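You operate a simulated robot arm through the tools that you are given. There is no shell and no other tool.

Carry out the task below with a simulated robot arm. There is one attempt and no reset: what you move stays moved.

JOB
Set the controls near the upper shelf of the reception desk. At the end: the key slider of room two is set to in; the key slider of room three is set to out; the key slider of room four is set to out; the key slider of room five is set to in; whatever was shut is shut again. Leave all else as you found it, and nothing knocked over.

It is judged by the outcome, as a careful person would: the job done as asked, and still so three seconds after it is handed in. It fails if anything else is knocked over, pushed out of place, dropped, spilled or broken.

ROBOT AND FRAMES
A 6-joint arm with a two-finger gripper, fixed in place. Base frame: the origin is at the foot of the arm, x ahead of it, y to its left, z up; the work surface is at about z = 920. Lengths are in mm, angles in degrees, forces in N, time in s.
Its first joint turns from -166.0 to 166.0 degrees. Payload 2.45 kg.
Tool frame: the origin (TCP) lies between the finger pads and is the grasp point; the fingertips stand 20 mm ahead of it; z points along the fingers, y is the line along which they close. The gripper opens to 140 mm. The gripper's body begins 168 mm behind the TCP.
Orientation is that of the tool frame in the base frame, as [roll, pitch, yaw] about the fixed x, y, z axes, in that order (R = Rz(yaw) Ry(pitch) Rx(roll)). With the fingers straight down and closing along the base's y, the tool's x points along the base's -x, its y along +y and its z along -z.

CONTROLS
- The arm moves only by the tool send_rows. Its argument "increments" is a list of rows, each an object of numbers (a shift or turn left out is 0, a gripper value left out holds the last): "ax", "ay", "az": the turn, a rotation vector about the tool's x, y, z in degrees; "tx", "ty", "tz": the shift along the tool's x, y, z in mm; "hand": the closure in counts, from 0 (fully open) to 255 (shut). In form: [{"ax": .., "ay": .., "az": .., "tx": .., "ty": .., "tz": .., "hand": ..}, ...]. A call has 1 to 20 rows; each row shifts and turns the commanded pose from where the row before left it, along the tool's axes as they then stand. Each row takes 0.2 s and may step no farther than 50 mm and 8.6 degrees from the row before; otherwise, or with a gripper value out of range, the whole call is refused. A pose out of reach is approached as far as the arm can. The call stops where the force on the tool passes 40 N (or 10 N more than at its start, if that is more) or the arm is blocked; 0.2 s more then pass. Each finger travels about 45 mm/s and halts on what it meets, pressing with about 22 N; the grip force reading is that of the motor and also rises with nothing between the fingers. The clock runs only during rows and for 0.2 s after the last one: add rows that do not move to give the fingers time. The reply holds the time, the measured pose of the TCP, the force on the tool along the base axes, the opening and the grip force, in the units named above and with some noise, with the torque about the TCP (base axes, N m) and any sound that the robot's microphone picked up.
- Cameras (640 x 400 px; columns grow to the right, rows downward): "scene" is fixed at [218.5, -499, 2057.7]; the picture's right is [0.77, -0.64, 0.00], its down [-0.35, -0.42, -0.84] and it looks along [0.54, 0.64, -0.55] (base axes); focal length 319 px, centre (320, 200). "wrist" rides on the gripper at [78, 11, -209] in the tool frame; the picture's right is [-0.14, 0.99, 0.00], its down [-0.92, -0.13, -0.37] and it looks along [-0.36, -0.05, 0.93] (tool axes); focal length 280 px, centre (320, 200). There is no depth. A picture from a camera that has moved, and an enlarged one, comes with that camera's place and axes in the base frame and with its lens.
- get_image(camera): a new picture of that camera. The clock stands still meanwhile.
- zoom(camera, box): a new picture of the part [left, top, right, bottom] of that camera's present view, enlarged. The clock stands still meanwhile.
- job_done(): hands the job in; it is judged then, once.

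Nothing tells you positions but the pictures and the camera data. Unless the task says otherwise, let go and move clear before handing in.

The tools are called by a JSON object that holds its "op" and its "data". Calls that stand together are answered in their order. send_rows: Moves the arm, as the interface text tells. Its arguments: {"type":"object","properties":{"increments":{"type":"array"}},"required":["increments"]} The other tools are called the same way: get_image (camera) takes a picture; zoom (camera, box) takes an enlarged picture of a part of a camera's view; job_done () hands the job in.

At the start:

```text
time: 0.0
tool_pos: [543.1, 153.6, 1542.4]
ee_rot: [180.0, -0.1, 180.0]
force: [-0.7, 0.0, 0.0]
wrist_torque: [0.01, 0.03, 0.03]
grip_width: 140.3
grip_force: 0.1
```

scene: 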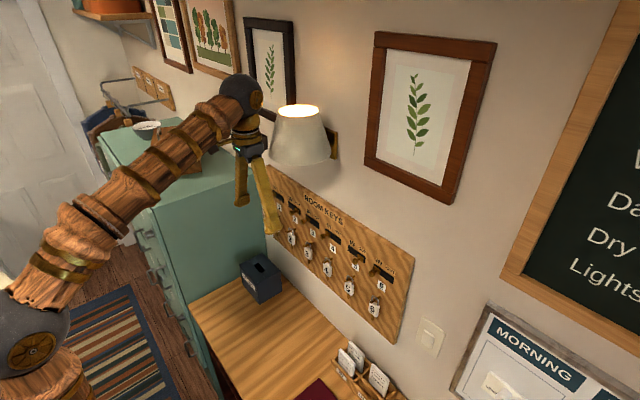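
wrist: 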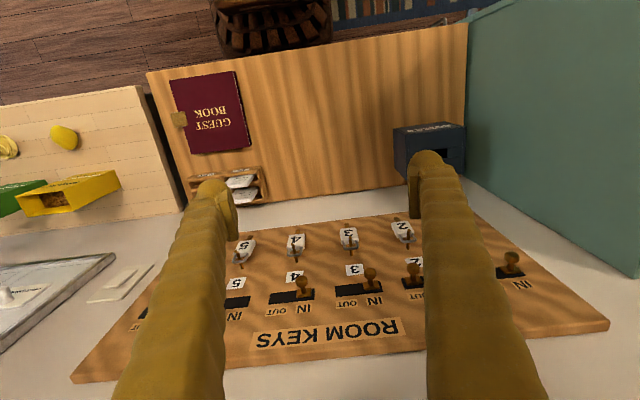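

I see a wall-mounted "ROOM KEYS" board with a row of sliders (IN/OUT) above hanging keys. I'll zoom in for detail before moving.

{"op": "zoom", "data": {"camera": "scene", "box": [250, 150, 430, 350]}}

{"op": "zoom", "data": {"camera": "wrist", "box": [60, 200, 620, 390]}}

{"op": "zoom", "data": {"camera": "scene", "box": [260, 180, 340, 240]}}

{"op": "zoom", "data": {"camera": "scene", "box": [320, 220, 420, 300]}}

```text
2.00 times, centred on (340, 250) of scene
camera zoom: at [218.5, -499.0, 2057.7], right [0.77, -0.64, 0.0], down [-0.35, -0.42, -0.84], along [0.54, 0.64, -0.55], focal length 637 px, centre (280, 100)
```

zoom: 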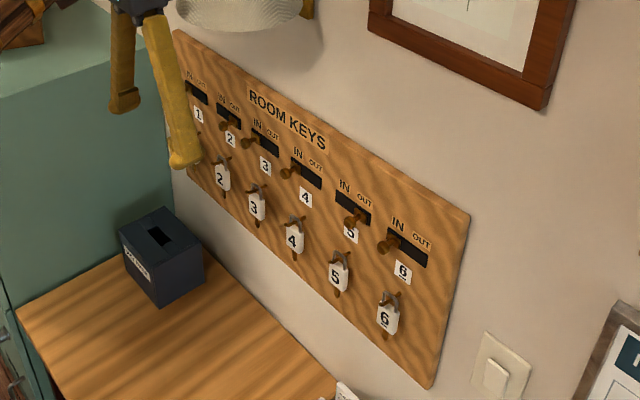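

```text
1.14 times, centred on (340, 295) of wrist
camera zoom: at [466.7, 164.2, 1751.6], right [0.14, 0.99, 0.0], down [0.92, -0.13, 0.37], along [0.36, -0.05, -0.93], focal length 320 px, centre (297, 91)
```

zoom: 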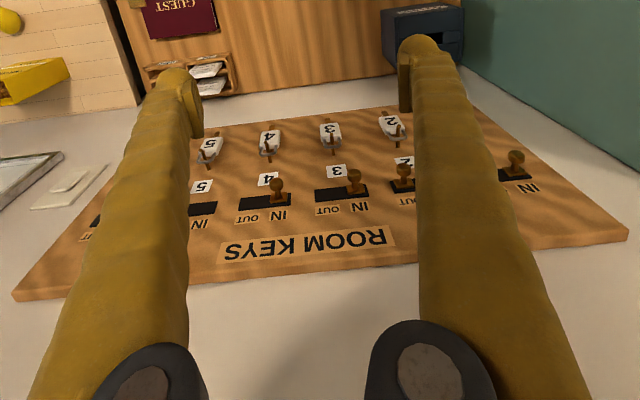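

```text
6.67 times, centred on (300, 210) of scene
camera zoom: at [218.5, -499.0, 2057.7], right [0.77, -0.64, 0.0], down [-0.35, -0.42, -0.84], along [0.54, 0.64, -0.55], focal length 2124 px, centre (453, 133)
```

zoom: 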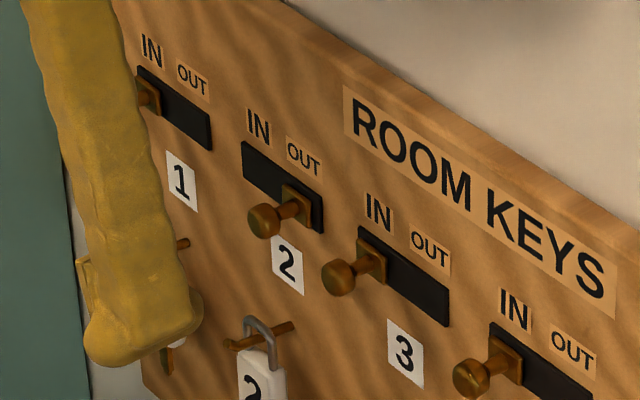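

```text
5.00 times, centred on (370, 260) of scene
camera zoom: at [218.5, -499.0, 2057.7], right [0.77, -0.64, 0.0], down [-0.35, -0.42, -0.84], along [0.54, 0.64, -0.55], focal length 1593 px, centre (70, -100)
```

zoom: 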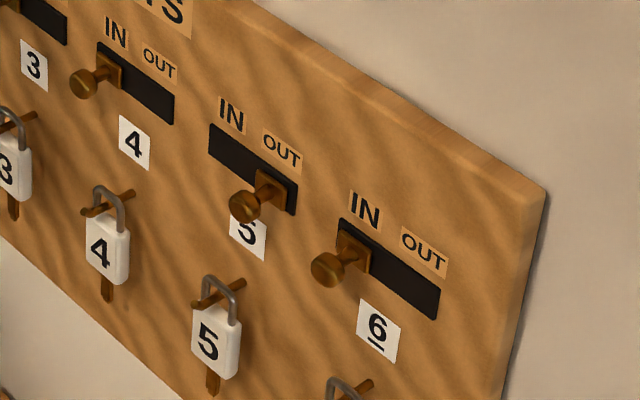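

Sliders now read 2 = OUT, 3 = IN, 4 = IN, 5 = OUT, so all four must move about 40 mm. From two views I put the knob heads at x≈735, z≈1397, with y about 268 (2), 203 (3), 99 (4) and -46 (5), and the board face at x≈764. The lamp hangs above, so I will lower first and then tilt the tool toward the wall.

{"op": "send_rows", "data": {"increments": [{"tz": 40}, {"tz": 40}, {"tz": 40}, {"tz": 20}, {"ay": -8}, {"ay": -8}, {"ay": -8}, {"ay": -8}, {"ay": -8}]}}

{"op": "get_image", "data": {"camera": "scene"}}

{"op": "get_image", "data": {"camera": "wrist"}}

```text
time: 2.0
tool_pos: [546.2, 152.5, 1403.1]
ee_rot: [-179.9, 40.0, -180.0]
force: [0.5, 0.1, -0.3]
wrist_torque: [0.0, -0.02, 0.0]
grip_width: 140.2
grip_force: 0.0
```

```text
taken
```

scene: 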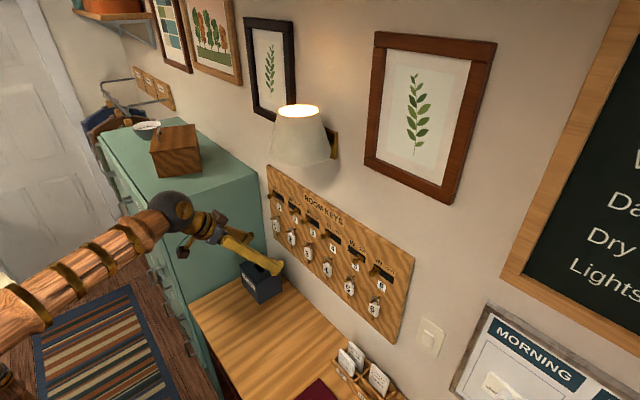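

```text
taken
camera wrist: at [350.5, 164.2, 1512.0], right [0.11, 0.99, 0.09], down [0.47, -0.13, 0.87], along [0.88, -0.05, -0.48], focal length 280 px, centre (320, 200)
```

wrist: 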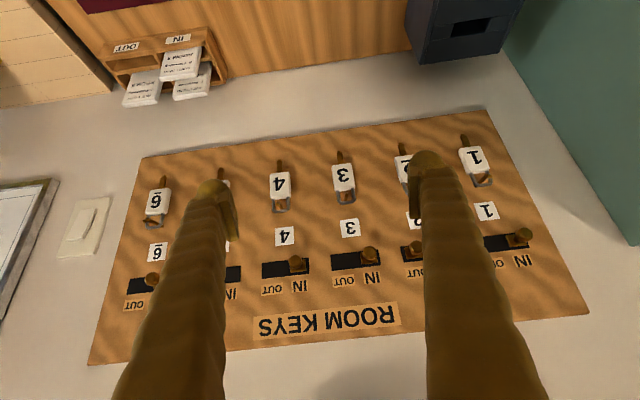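

The tilt is going well and nothing is near the arm. I'll finish turning the tool to horizontal, creeping forward, while still well short of the knobs.

{"op": "send_rows", "data": {"increments": [{"ay": -8, "tz": 8}, {"ay": -8, "tz": 8}, {"ay": -8, "tz": 8}, {"ay": -8, "tz": 8}, {"ay": -8, "tz": 8}, {"ay": -8, "tz": 8}, {"ay": -2, "tz": 8, "hand": 150}, {}, {}, {}, {}]}}

{"op": "get_image", "data": {"camera": "scene"}}

{"op": "get_image", "data": {"camera": "wrist"}}

```text
time: 4.4
tool_pos: [593.2, 153.9, 1379.3]
ee_rot: [-146.0, 90.0, -145.9]
force: [-0.3, -0.9, -0.1]
wrist_torque: [0.02, 0.01, 0.0]
grip_width: 57.4
grip_force: 0.0
```

```text
taken
```

scene: 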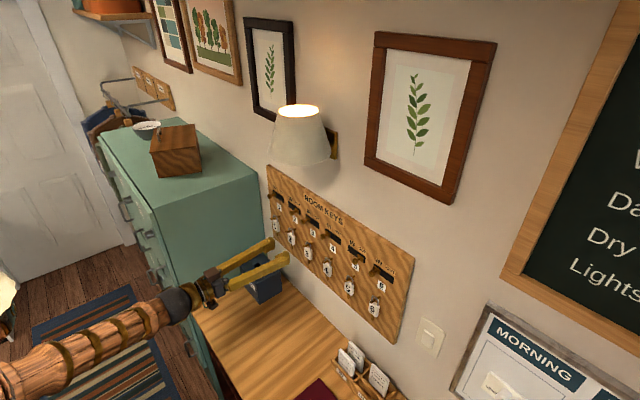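

```text
taken
camera wrist: at [384.2, 164.4, 1301.1], right [0.0, 0.99, 0.14], down [-0.37, -0.13, 0.92], along [0.93, -0.05, 0.37], focal length 280 px, centre (320, 200)
```

wrist: 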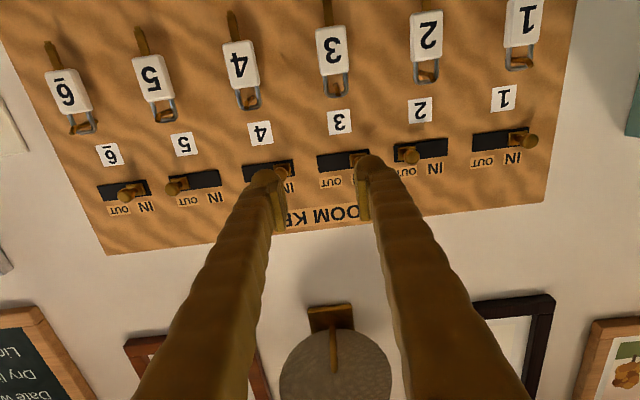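

The tool is now horizontal at (593, 154, 1379) and clear of everything. I'll zoom the wrist view to refine the knob positions.

{"op": "zoom", "data": {"camera": "wrist", "box": [360, 100, 560, 225]}}

{"op": "zoom", "data": {"camera": "wrist", "box": [80, 110, 280, 235]}}

{"op": "zoom", "data": {"camera": "scene", "box": [240, 180, 400, 280]}}

```text
3.20 times, centred on (460, 162) of wrist
camera zoom: at [384.2, 164.4, 1301.1], right [0.0, 0.99, 0.14], down [-0.37, -0.13, 0.92], along [0.93, -0.05, 0.37], focal length 897 px, centre (-128, 320)
```

zoom: 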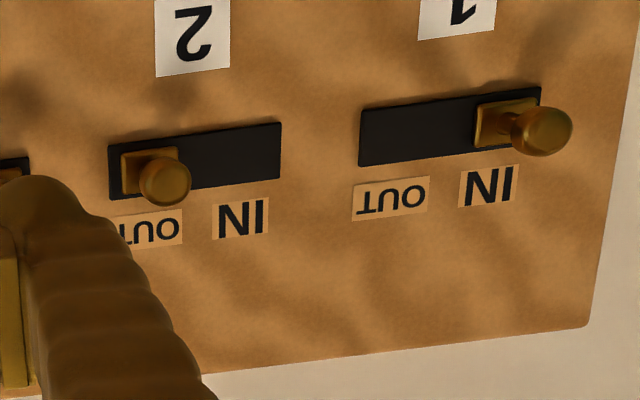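

```text
3.20 times, centred on (180, 172) of wrist
camera zoom: at [384.2, 164.4, 1301.1], right [0.0, 0.99, 0.14], down [-0.37, -0.13, 0.92], along [0.93, -0.05, 0.37], focal length 897 px, centre (768, 288)
```

zoom: 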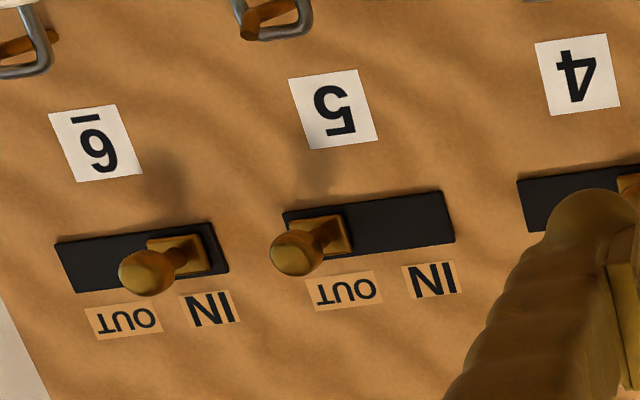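

```text
4.00 times, centred on (320, 230) of scene
camera zoom: at [218.5, -499.0, 2057.7], right [0.77, -0.64, 0.0], down [-0.35, -0.42, -0.84], along [0.54, 0.64, -0.55], focal length 1274 px, centre (320, 80)
```

zoom: 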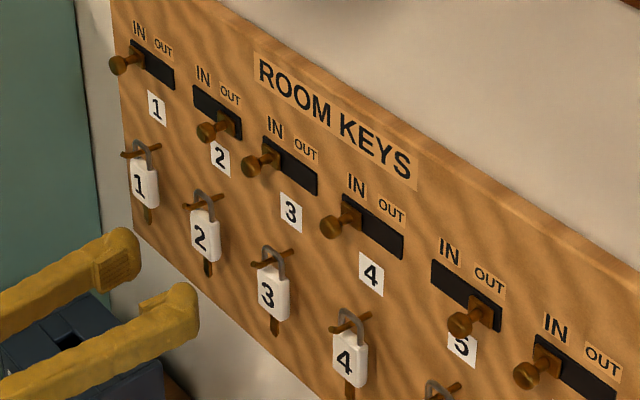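

Refined: knob heads (about 20 mm in diameter) are at x≈735, z≈1398, with IN about 40 mm to the +y side of OUT. I'll line up on knob 4 (y≈99) with a narrow finger gap, stop short and check.

{"op": "send_rows", "data": {"increments": [{"ty": -28, "tx": -9, "hand": 185}, {"ty": -27, "tx": -9.3}, {"tz": 35}, {"tz": 35}, {"tz": 20}, {}]}}

{"op": "get_image", "data": {"camera": "wrist"}}

{"op": "zoom", "data": {"camera": "scene", "box": [260, 180, 420, 280]}}

```text
time: 5.8
tool_pos: [682.6, 97.2, 1398.4]
ee_rot: [-10.1, 90.0, -10.1]
force: [-0.4, -0.4, -0.2]
wrist_torque: [0.04, -0.02, -0.01]
grip_width: 38.5
grip_force: 0.1
```

```text
taken
camera wrist: at [474.3, 108.6, 1319.7], right [0.0, 0.99, 0.14], down [-0.37, -0.13, 0.92], along [0.93, -0.05, 0.37], focal length 280 px, centre (320, 200)
```

wrist: 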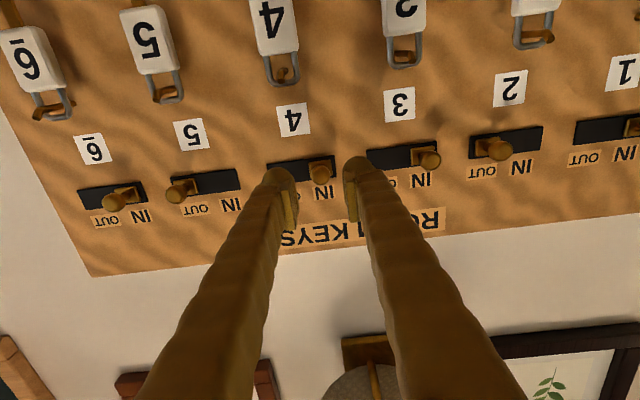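

```text
4.00 times, centred on (340, 230) of scene
camera zoom: at [218.5, -499.0, 2057.7], right [0.77, -0.64, 0.0], down [-0.35, -0.42, -0.84], along [0.54, 0.64, -0.55], focal length 1274 px, centre (240, 80)
```

zoom: 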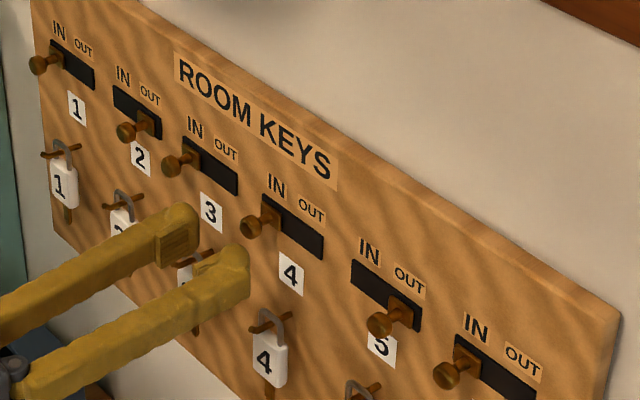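

Knob 4 sits centred between the fingertips. I'll move straight in to cage it without gripping.

{"op": "send_rows", "data": {"increments": [{"tz": 15, "ty": 1}, {"tz": 14}, {"tz": 14}, {}]}}

{"op": "zoom", "data": {"camera": "wrist", "box": [220, 60, 460, 210]}}

{"op": "zoom", "data": {"camera": "scene", "box": [260, 180, 420, 280]}}

```text
time: 6.8
tool_pos: [726.7, 99.0, 1397.0]
ee_rot: [-26.4, 90.0, -26.5]
force: [0.1, 0.1, -0.4]
wrist_torque: [0.0, 0.0, -0.03]
grip_width: 38.5
grip_force: 0.1
```

```text
2.67 times, centred on (340, 135) of wrist
camera zoom: at [517.3, 110.3, 1318.8], right [0.0, 0.99, 0.14], down [-0.37, -0.13, 0.92], along [0.93, -0.05, 0.37], focal length 748 px, centre (267, 373)
```

zoom: 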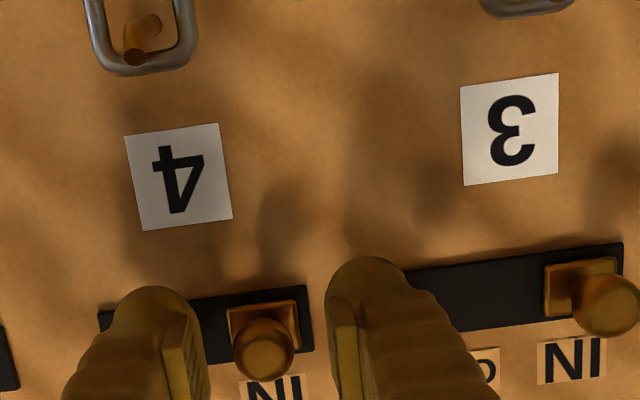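

```text
4.00 times, centred on (340, 230) of scene
camera zoom: at [218.5, -499.0, 2057.7], right [0.77, -0.64, 0.0], down [-0.35, -0.42, -0.84], along [0.54, 0.64, -0.55], focal length 1274 px, centre (240, 80)
```

zoom: 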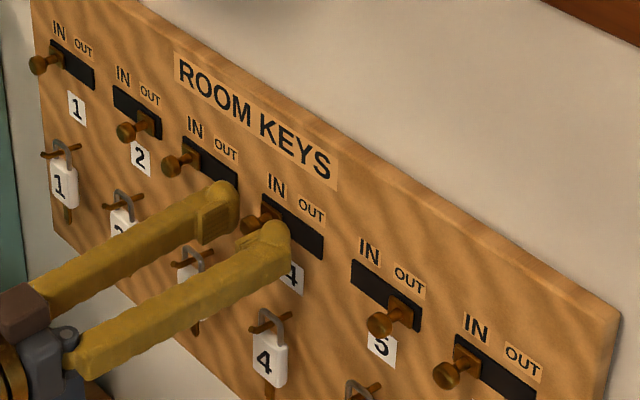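

Fingers straddle knob 4 with no contact. I'll now slide it in -y toward OUT in small steps.

{"op": "send_rows", "data": {"increments": [{"ty": -5}, {"ty": -5}, {"ty": -5}, {"ty": -5}, {"ty": -5}, {"ty": -5}, {"ty": -5}, {"ty": -5}, {"ty": -4}, {"ty": -3}, {"ty": -3}, {}]}}

{"op": "zoom", "data": {"camera": "wrist", "box": [220, 60, 460, 210]}}

{"op": "zoom", "data": {"camera": "scene", "box": [260, 180, 420, 280]}}

```text
time: 9.4
tool_pos: [726.9, 49.7, 1398.1]
ee_rot: [-178.8, 89.9, -179.1]
force: [0.0, 0.0, -0.6]
wrist_torque: [-0.01, 0.03, 0.0]
grip_width: 38.4
grip_force: 0.0
```

```text
2.67 times, centred on (340, 135) of wrist
camera zoom: at [516.9, 62.0, 1319.6], right [0.01, 0.99, 0.14], down [-0.37, -0.13, 0.92], along [0.93, -0.06, 0.36], focal length 748 px, centre (267, 373)
```

zoom: 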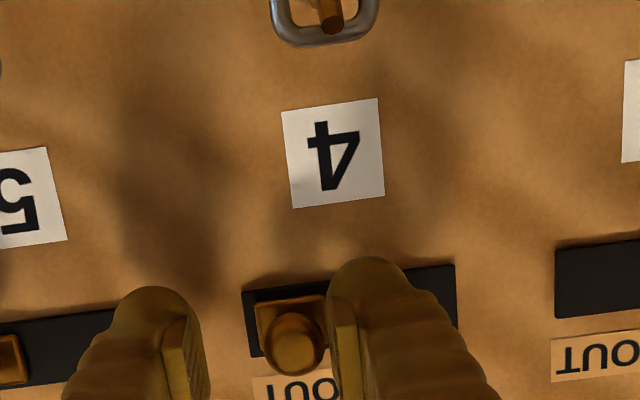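

```text
4.00 times, centred on (340, 230) of scene
camera zoom: at [218.5, -499.0, 2057.7], right [0.77, -0.64, 0.0], down [-0.35, -0.42, -0.84], along [0.54, 0.64, -0.55], focal length 1274 px, centre (240, 80)
```

zoom: 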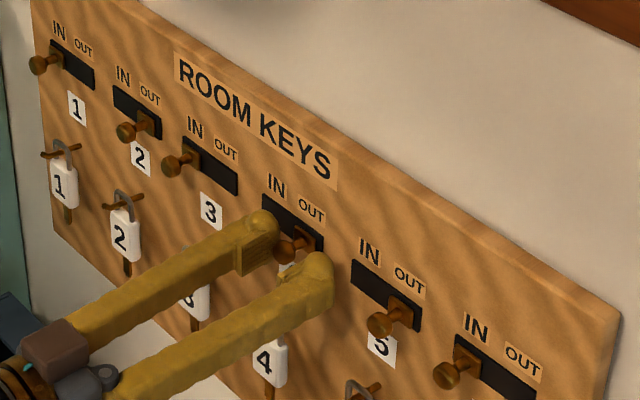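

Knob 4 moved to the OUT side. I'll nudge a little farther to feel for an end stop.

{"op": "send_rows", "data": {"increments": [{"ty": -1.5}, {"ty": -1.5}, {}]}}

{"op": "zoom", "data": {"camera": "scene", "box": [310, 210, 390, 260]}}

```text
time: 10.2
tool_pos: [724.8, 47.4, 1398.1]
ee_rot: [-177.2, 89.8, -177.8]
force: [0.3, 2.7, 1.2]
wrist_torque: [-0.01, 0.01, 0.0]
grip_width: 39.9
grip_force: 1.1
```

```text
8.00 times, centred on (350, 235) of scene
camera zoom: at [218.5, -499.0, 2057.7], right [0.77, -0.64, 0.0], down [-0.35, -0.42, -0.84], along [0.54, 0.64, -0.55], focal length 2549 px, centre (80, -80)
```

zoom: 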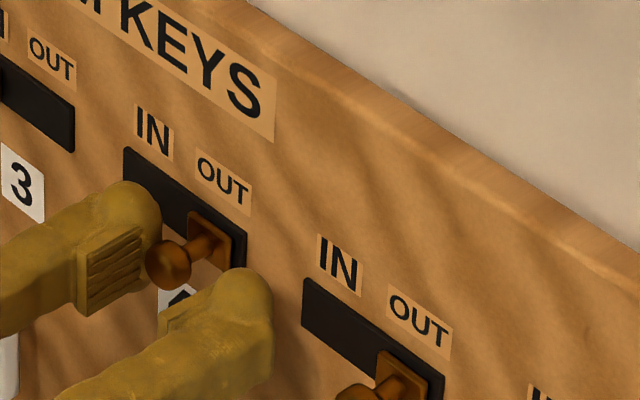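

The stop was felt (2.7 N, gap pushed open slightly), so 4 is fully OUT. I'll back off, withdraw and line up on knob 3 (y≈203).

{"op": "send_rows", "data": {"increments": [{"ty": 5}, {"ty": 4}, {"tz": -15}, {"tz": -15}, {"tz": -15}, {"ty": 40}, {"ty": 40}, {"ty": 40}, {"ty": 25}, {}]}}

{"op": "get_image", "data": {"camera": "wrist"}}

{"op": "zoom", "data": {"camera": "scene", "box": [260, 180, 420, 280]}}

```text
time: 12.4
tool_pos: [681.7, 200.6, 1397.3]
ee_rot: [30.4, 90.0, 30.2]
force: [1.0, 0.3, -1.0]
wrist_torque: [-0.01, 0.01, -0.01]
grip_width: 38.6
grip_force: 0.0
```

```text
taken
camera wrist: at [472.5, 211.2, 1318.5], right [0.0, 0.99, 0.14], down [-0.37, -0.13, 0.92], along [0.93, -0.05, 0.36], focal length 280 px, centre (320, 200)
```

wrist: 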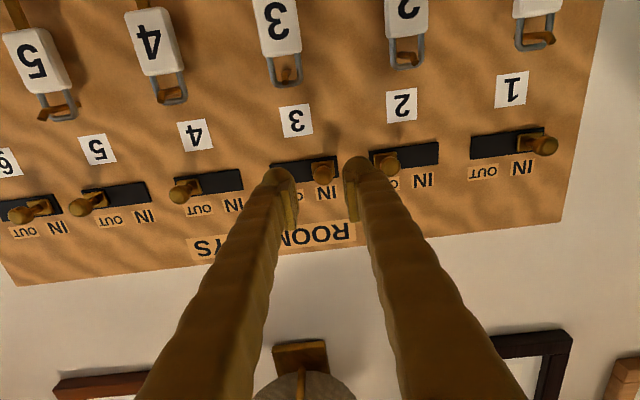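

```text
4.00 times, centred on (340, 230) of scene
camera zoom: at [218.5, -499.0, 2057.7], right [0.77, -0.64, 0.0], down [-0.35, -0.42, -0.84], along [0.54, 0.64, -0.55], focal length 1274 px, centre (240, 80)
```

zoom: 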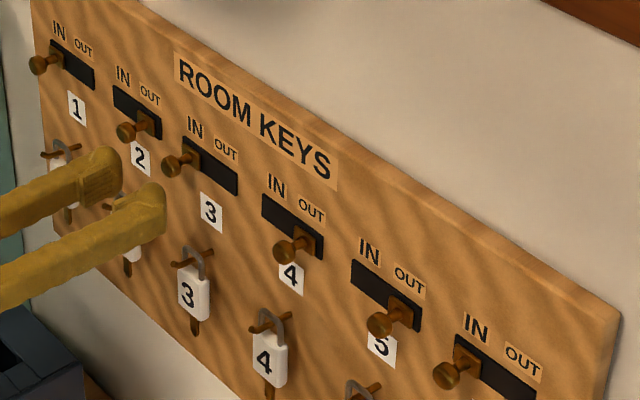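

Slider 4 now matches the OUT position. The fingers are lined up on knob 3, with room to spare from knob 2. I'll move in and slide it to OUT.

{"op": "send_rows", "data": {"increments": [{"tz": 15, "ty": 1.5}, {"tz": 15}, {"tz": 14}, {}, {"ty": -5}, {"ty": -5}, {"ty": -5}, {"ty": -5}, {"ty": -5}, {"ty": -5}, {"ty": -5}, {"ty": -5}, {"ty": -4}, {"ty": -3}, {"ty": -2}, {"ty": -1.5}, {}]}}

{"op": "zoom", "data": {"camera": "scene", "box": [260, 180, 420, 280]}}

{"op": "zoom", "data": {"camera": "wrist", "box": [220, 60, 460, 210]}}

```text
time: 16.0
tool_pos: [724.7, 152.3, 1396.5]
ee_rot: [-17.2, 89.9, -17.4]
force: [0.6, 4.3, 1.5]
wrist_torque: [0.05, -0.07, 0.04]
grip_width: 41.1
grip_force: 2.1
```

```text
4.00 times, centred on (340, 230) of scene
camera zoom: at [218.5, -499.0, 2057.7], right [0.77, -0.64, 0.0], down [-0.35, -0.42, -0.84], along [0.54, 0.64, -0.55], focal length 1274 px, centre (240, 80)
```

zoom: 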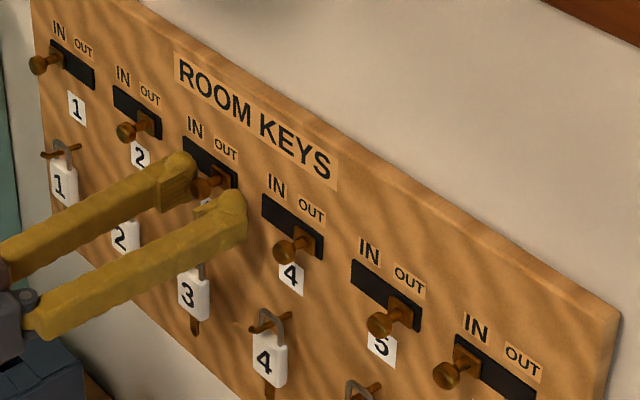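

```text
2.67 times, centred on (340, 135) of wrist
camera zoom: at [516.3, 162.3, 1319.2], right [0.0, 0.99, 0.14], down [-0.37, -0.13, 0.92], along [0.93, -0.05, 0.37], focal length 748 px, centre (267, 373)
```

zoom: 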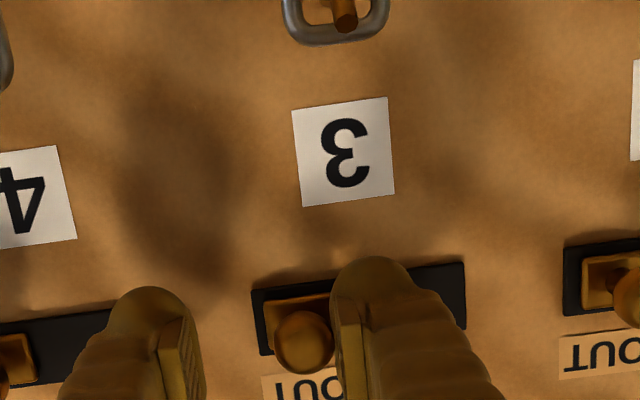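

Slider 3 is at its OUT stop. I'll back off, withdraw and move over to knob 2 (y≈268.5).

{"op": "send_rows", "data": {"increments": [{"ty": 5}, {"ty": 4}, {"tz": -15}, {"tz": -15}, {"tz": -15}, {"ty": 40}, {"ty": 40}, {"ty": 28}, {}]}}

{"op": "get_image", "data": {"camera": "wrist"}}

{"op": "zoom", "data": {"camera": "scene", "box": [260, 180, 420, 280]}}

```text
time: 18.0
tool_pos: [680.4, 269.0, 1397.9]
ee_rot: [-37.9, 90.0, -37.9]
force: [-0.1, 0.2, 0.2]
wrist_torque: [0.0, 0.04, 0.02]
grip_width: 38.4
grip_force: 0.1
```

```text
taken
camera wrist: at [472.1, 280.0, 1319.3], right [0.0, 0.99, 0.14], down [-0.37, -0.13, 0.92], along [0.93, -0.05, 0.37], focal length 280 px, centre (320, 200)
```

wrist: 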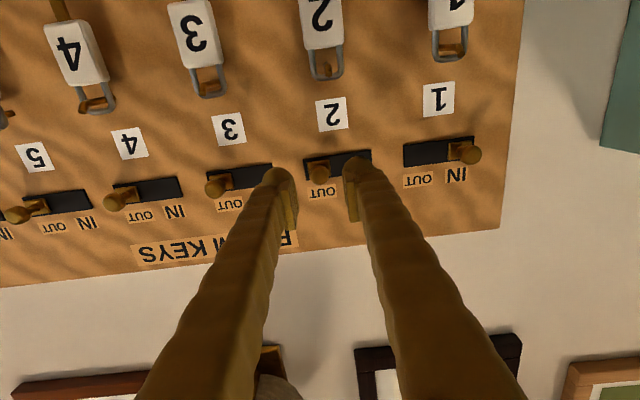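

```text
4.00 times, centred on (340, 230) of scene
camera zoom: at [218.5, -499.0, 2057.7], right [0.77, -0.64, 0.0], down [-0.35, -0.42, -0.84], along [0.54, 0.64, -0.55], focal length 1274 px, centre (240, 80)
```

zoom: 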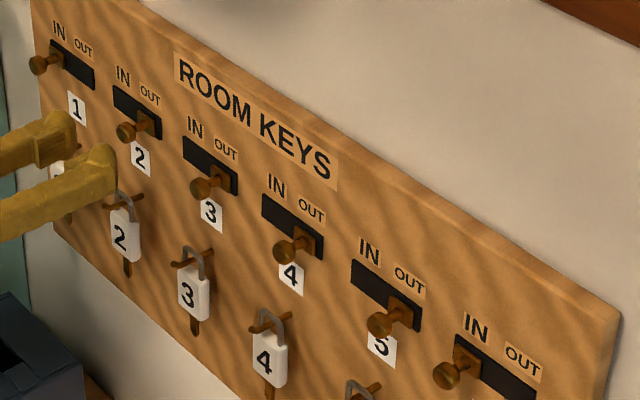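

Sliders 3 and 4 both read OUT. I'm aligned on knob 2, so I'll move in and slide it +y to IN.

{"op": "send_rows", "data": {"increments": [{"tz": 15}, {"tz": 15}, {"tz": 15}, {}, {"ty": 5}, {"ty": 5}, {"ty": 5}, {"ty": 5}, {"ty": 5}, {"ty": 5}, {"ty": 5}, {"ty": 5}, {"ty": 4}, {"ty": 3}, {"ty": 2}, {"ty": 1.5}, {}]}}

{"op": "zoom", "data": {"camera": "scene", "box": [260, 180, 420, 280]}}

{"op": "zoom", "data": {"camera": "wrist", "box": [220, 60, 460, 210]}}

```text
time: 21.6
tool_pos: [726.6, 318.4, 1397.4]
ee_rot: [59.9, 89.9, 59.8]
force: [-1.1, 0.1, 0.1]
wrist_torque: [0.02, 0.03, -0.01]
grip_width: 38.6
grip_force: 0.0
```

```text
4.00 times, centred on (340, 230) of scene
camera zoom: at [218.5, -499.0, 2057.7], right [0.77, -0.64, 0.0], down [-0.35, -0.42, -0.84], along [0.54, 0.64, -0.55], focal length 1274 px, centre (240, 80)
```

zoom: 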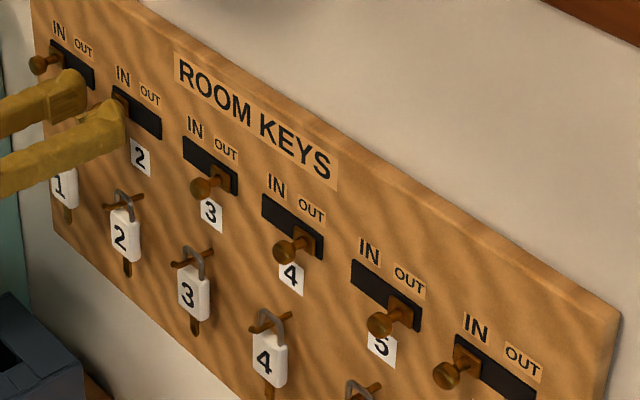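

```text
2.67 times, centred on (340, 135) of wrist
camera zoom: at [516.5, 329.5, 1319.3], right [0.0, 0.99, 0.14], down [-0.37, -0.13, 0.92], along [0.93, -0.05, 0.36], focal length 748 px, centre (267, 373)
```

zoom: 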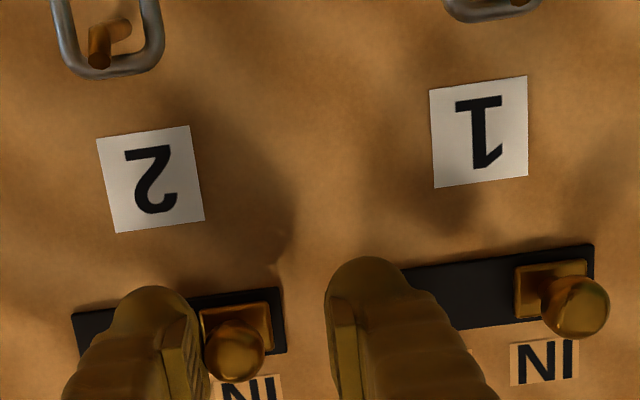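

Slider 2 is close to IN, but I haven't felt a stop yet. I'll nudge it slightly more.

{"op": "send_rows", "data": {"increments": [{"ty": 1.5}, {"ty": 1.5}, {}]}}

{"op": "zoom", "data": {"camera": "wrist", "box": [220, 60, 460, 210]}}

```text
time: 22.4
tool_pos: [725.6, 321.5, 1397.4]
ee_rot: [17.2, 90.0, 17.1]
force: [-0.8, -6.5, 2.2]
wrist_torque: [-0.08, -0.06, -0.11]
grip_width: 42.8
grip_force: 2.3
```

```text
2.67 times, centred on (340, 135) of wrist
camera zoom: at [516.6, 332.4, 1319.1], right [0.0, 0.99, 0.14], down [-0.37, -0.13, 0.92], along [0.93, -0.05, 0.37], focal length 748 px, centre (267, 373)
```

zoom: 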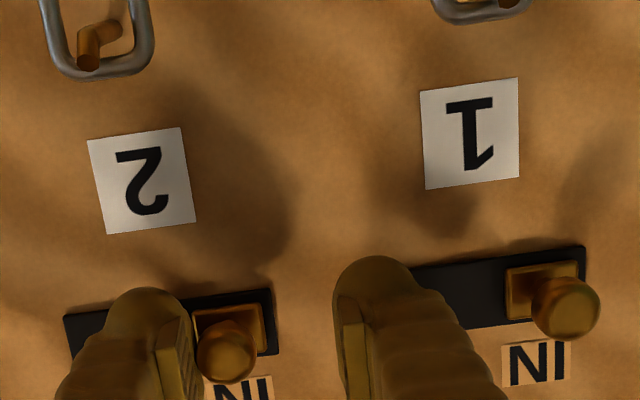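

Slider 2 is at its IN stop. I'll back off, withdraw a bit farther, and travel across to knob 5 (y≈-46).

{"op": "send_rows", "data": {"increments": [{"ty": -5}, {"ty": -4}, {"tz": -20}, {"tz": -20}, {"tz": -20}, {"ty": -40}, {"ty": -40}, {"ty": -40}, {"ty": -40}, {"ty": -40}, {"ty": -40}, {"ty": -40}, {"ty": -40}, {"ty": -38}, {}]}}

{"op": "get_image", "data": {"camera": "wrist"}}

{"op": "zoom", "data": {"camera": "scene", "box": [260, 180, 420, 280]}}

```text
time: 25.6
tool_pos: [662.5, 32.8, 1398.7]
ee_rot: [-178.4, 89.8, -179.3]
force: [-0.5, -1.0, -0.6]
wrist_torque: [0.01, -0.01, 0.02]
grip_width: 38.6
grip_force: 0.1
out of reach, approached as far as the arm can: row 12, 13, 14
```

```text
taken
camera wrist: at [453.4, 46.8, 1320.7], right [0.02, 0.99, 0.14], down [-0.37, -0.12, 0.92], along [0.93, -0.07, 0.36], focal length 280 px, centre (320, 200)
```

wrist: 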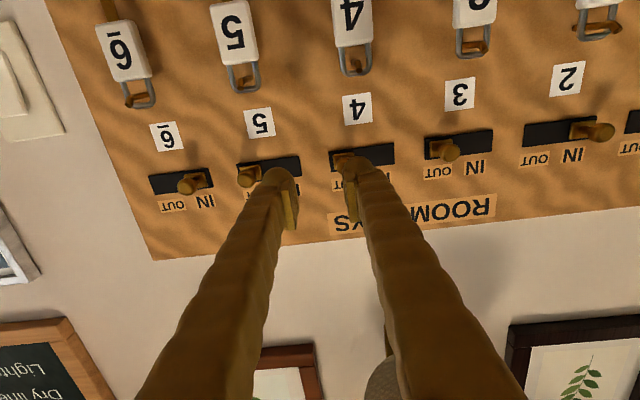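

```text
4.00 times, centred on (340, 230) of scene
camera zoom: at [218.5, -499.0, 2057.7], right [0.77, -0.64, 0.0], down [-0.35, -0.42, -0.84], along [0.54, 0.64, -0.55], focal length 1274 px, centre (240, 80)
```

zoom: 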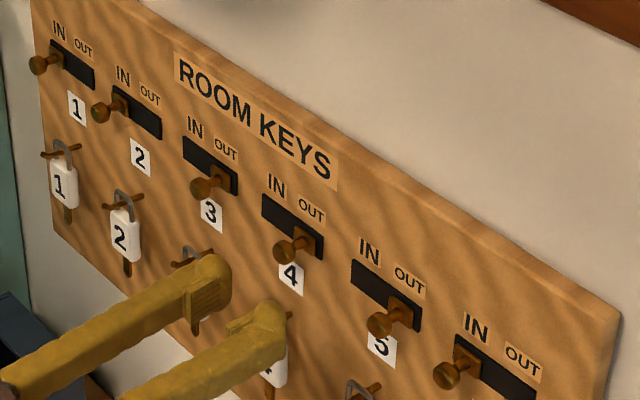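

Sliders 2, 3 and 4 now read correctly. The arm can't hold the exact horizontal pose past y≈33, so I'll step the command back and tilt the tool downward to regain reach before approaching knob 5.

{"op": "send_rows", "data": {"increments": [{"ty": 40}, {"ty": 38}, {}]}}

```text
time: 26.4
tool_pos: [662.3, 111.3, 1398.0]
ee_rot: [68.1, 89.9, 68.1]
force: [-0.1, 0.3, 0.1]
wrist_torque: [-0.02, -0.01, 0.0]
grip_width: 38.5
grip_force: 0.1
```

The command is re-based on the reached pose, so jumps aren't a risk. Now I'll tilt the tool down about 32° in place, clear of the board, and move toward -y.

{"op": "send_rows", "data": {"increments": [{"ay": 8}, {"ay": 8}, {"ay": 8}, {"ay": 8}, {}, {"ty": -30}, {"ty": -30}, {"ty": -30}, {"ty": -30}, {"ty": -37}, {}]}}

{"op": "get_image", "data": {"camera": "wrist"}}

{"op": "get_image", "data": {"camera": "scene"}}

```text
time: 28.8
tool_pos: [662.2, -45.1, 1396.8]
ee_rot: [-179.9, 58.0, 179.9]
force: [-0.3, -0.9, 0.0]
wrist_torque: [-0.02, 0.0, -0.02]
grip_width: 38.7
grip_force: 0.0
```

```text
taken
camera wrist: at [442.9, -35.6, 1441.6], right [0.07, 0.99, 0.12], down [0.17, -0.13, 0.98], along [0.98, -0.05, -0.18], focal length 280 px, centre (320, 200)
```

wrist: 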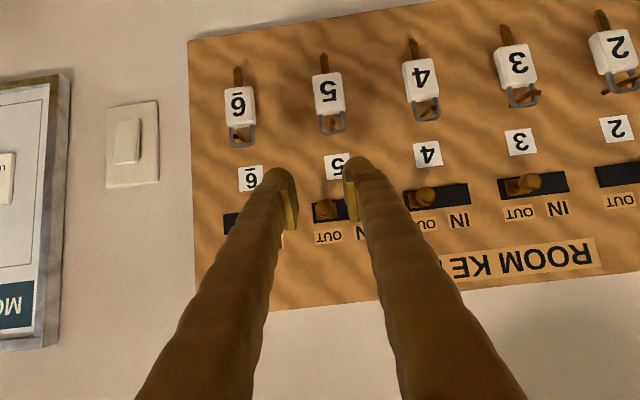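

```text
taken
```

scene: 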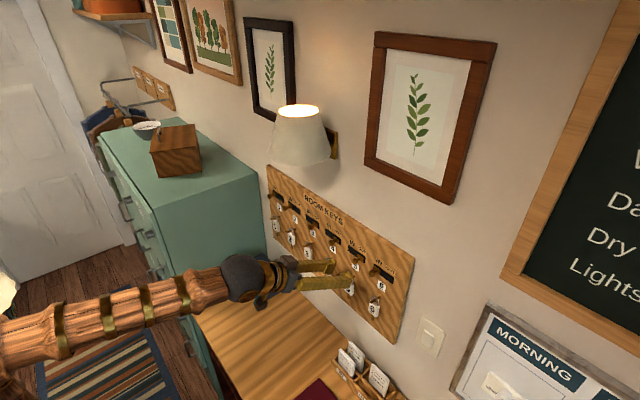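

Tilted at 58° pitch, the tool reaches (662, -45, 1397) with knob 5 between the fingers. I'll move in horizontally, which combines tool z and -x.

{"op": "send_rows", "data": {"increments": [{"tz": 12.7, "tx": -7.95}, {"tz": 12.7, "tx": -7.95}, {"tz": 12.7, "tx": -7.95}, {"tz": 12.7, "tx": -7.95}, {}]}}

{"op": "zoom", "data": {"camera": "wrist", "box": [200, 100, 440, 250]}}

{"op": "zoom", "data": {"camera": "scene", "box": [300, 210, 420, 285]}}

```text
time: 30.0
tool_pos: [721.5, -45.7, 1398.6]
ee_rot: [-180.0, 58.0, 179.9]
force: [0.0, 0.2, -0.3]
wrist_torque: [0.01, 0.01, 0.01]
grip_width: 38.0
grip_force: 0.2
```

```text
2.67 times, centred on (320, 175) of wrist
camera zoom: at [503.1, -35.0, 1442.6], right [0.07, 0.99, 0.12], down [0.17, -0.13, 0.98], along [0.98, -0.05, -0.18], focal length 748 px, centre (320, 267)
```

zoom: 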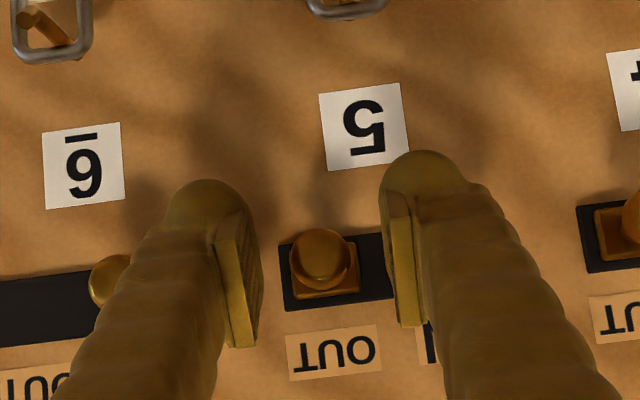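

```text
5.33 times, centred on (360, 248) of scene
camera zoom: at [218.5, -499.0, 2057.7], right [0.77, -0.64, 0.0], down [-0.35, -0.42, -0.84], along [0.54, 0.64, -0.55], focal length 1699 px, centre (107, -53)
```

zoom: 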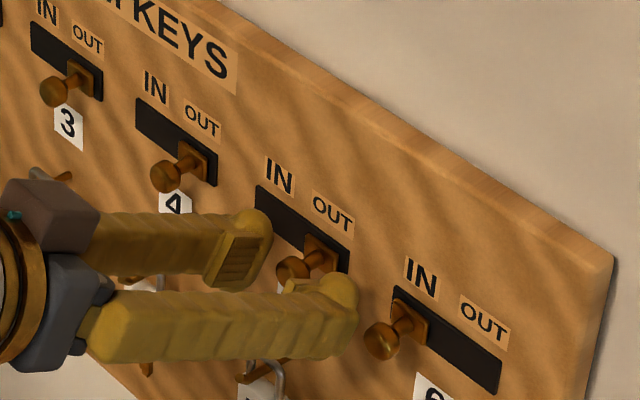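

The fingers straddle knob 5 without touching. I'll narrow the gap a bit to keep clear of knob 4, then slide +y toward IN.

{"op": "send_rows", "data": {"increments": [{"hand": 203}, {}, {"ty": 5}, {"ty": 5}, {"ty": 5}, {"ty": 5}, {"ty": 5}, {"ty": 5}, {"ty": 5}, {"ty": 5}, {"ty": 3}, {}]}}

{"op": "zoom", "data": {"camera": "wrist", "box": [200, 100, 440, 250]}}

{"op": "zoom", "data": {"camera": "scene", "box": [300, 210, 420, 285]}}

```text
time: 32.6
tool_pos: [722.3, -2.2, 1398.4]
ee_rot: [-180.0, 58.1, 179.9]
force: [-0.5, -0.2, 0.4]
wrist_torque: [-0.02, 0.03, -0.04]
grip_width: 28.6
grip_force: 0.0
```

```text
2.67 times, centred on (320, 175) of wrist
camera zoom: at [503.5, 7.7, 1442.6], right [0.07, 0.99, 0.12], down [0.18, -0.13, 0.98], along [0.98, -0.05, -0.18], focal length 748 px, centre (320, 267)
```

zoom: 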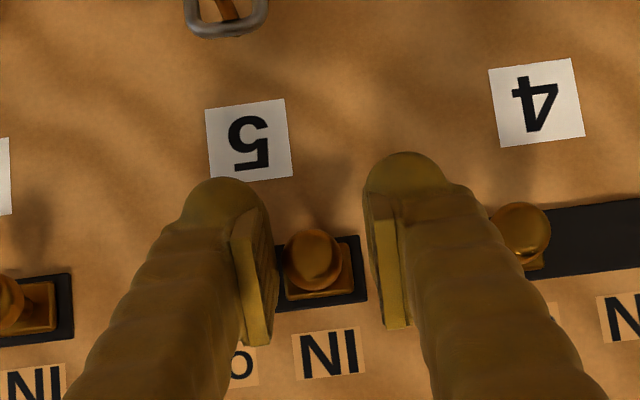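

```text
5.33 times, centred on (360, 248) of scene
camera zoom: at [218.5, -499.0, 2057.7], right [0.77, -0.64, 0.0], down [-0.35, -0.42, -0.84], along [0.54, 0.64, -0.55], focal length 1699 px, centre (107, -53)
```

zoom: 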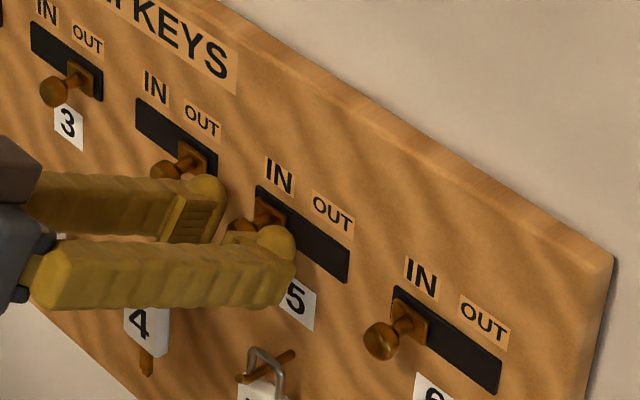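

Slider 5 is nearly at IN. I'll nudge it to the stop, and knob 4 still has about 20 mm of clearance.

{"op": "send_rows", "data": {"increments": [{"ty": 1.5}, {"ty": 1.5}, {"ty": 1}, {}]}}

```text
time: 33.6
tool_pos: [722.4, 1.3, 1399.1]
ee_rot: [179.9, 58.0, 179.8]
force: [-2.3, -4.4, 1.8]
wrist_torque: [-0.01, -0.05, -0.11]
grip_width: 31.4
grip_force: 1.9
```

The stop was felt (4.4 N). I'll back off, withdraw horizontally away from the board, and inspect all sliders.

{"op": "send_rows", "data": {"increments": [{"ty": -3}, {"ty": -2}, {}, {"tz": -12.7, "tx": 7.95}, {"tz": -12.7, "tx": 7.95}, {"tz": -12.7, "tx": 7.95}, {"tz": -12.7, "tx": 7.95}, {"tz": -25.4, "tx": 15.9}, {"tz": -25.4, "tx": 15.9}, {}]}}

{"op": "get_image", "data": {"camera": "wrist"}}

{"op": "get_image", "data": {"camera": "scene"}}

{"op": "zoom", "data": {"camera": "scene", "box": [260, 170, 420, 330]}}

{"op": "zoom", "data": {"camera": "scene", "box": [260, 180, 420, 280]}}

```text
time: 35.8
tool_pos: [601.8, -4.2, 1397.1]
ee_rot: [-179.9, 58.1, 179.9]
force: [0.6, -0.8, -0.3]
wrist_torque: [0.01, 0.02, 0.02]
grip_width: 28.5
grip_force: 0.0
```

```text
taken
camera wrist: at [382.5, 6.8, 1441.9], right [0.07, 0.99, 0.12], down [0.18, -0.13, 0.98], along [0.98, -0.05, -0.18], focal length 280 px, centre (320, 200)
```

wrist: 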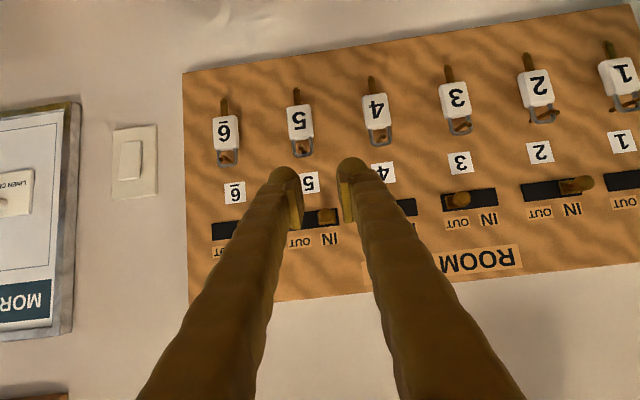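

```text
taken
```

scene: 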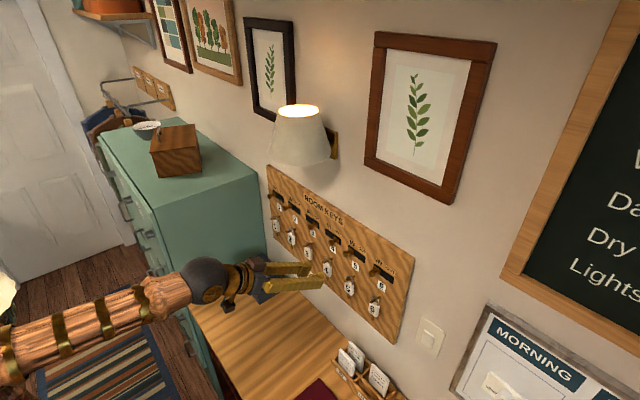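

```text
2.50 times, centred on (340, 250) of scene
camera zoom: at [218.5, -499.0, 2057.7], right [0.77, -0.64, 0.0], down [-0.35, -0.42, -0.84], along [0.54, 0.64, -0.55], focal length 797 px, centre (270, 75)
```

zoom: 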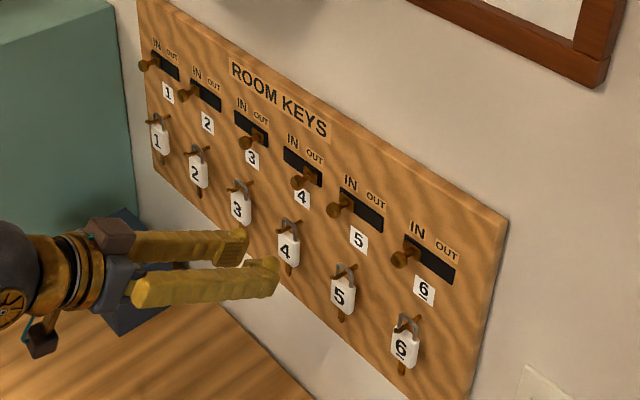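

```text
4.00 times, centred on (340, 230) of scene
camera zoom: at [218.5, -499.0, 2057.7], right [0.77, -0.64, 0.0], down [-0.35, -0.42, -0.84], along [0.54, 0.64, -0.55], focal length 1274 px, centre (240, 80)
```

zoom: 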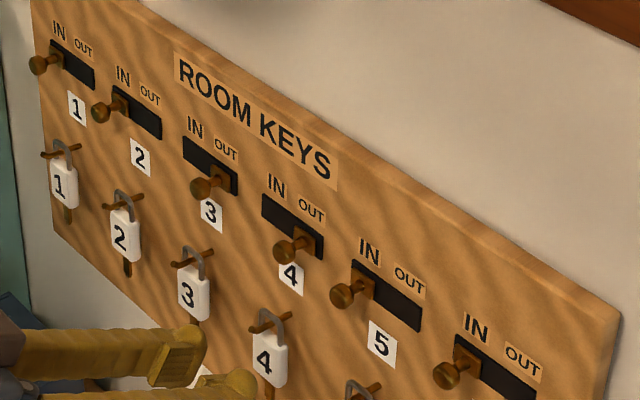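

All sliders are where they should be: 2 and 5 read IN, 3 and 4 read OUT. 1 and 6 are untouched at IN, the keys hang as before, nothing was opened and the arm is clear. I'm handing in.

{"op": "job_done", "data": {}}

```text
The job is handed in.
```

The key sliders are set as you asked: rooms two and five are at in, and rooms three and four are at out. I pushed each one until it met its end stop, and the last pictures show them all in place.

The sliders for rooms one and six are still at in, and the keys hang as before. I opened nothing, so there was nothing to shut again. Nothing was knocked over. The gripper is clear of the board, and I have handed the job in.
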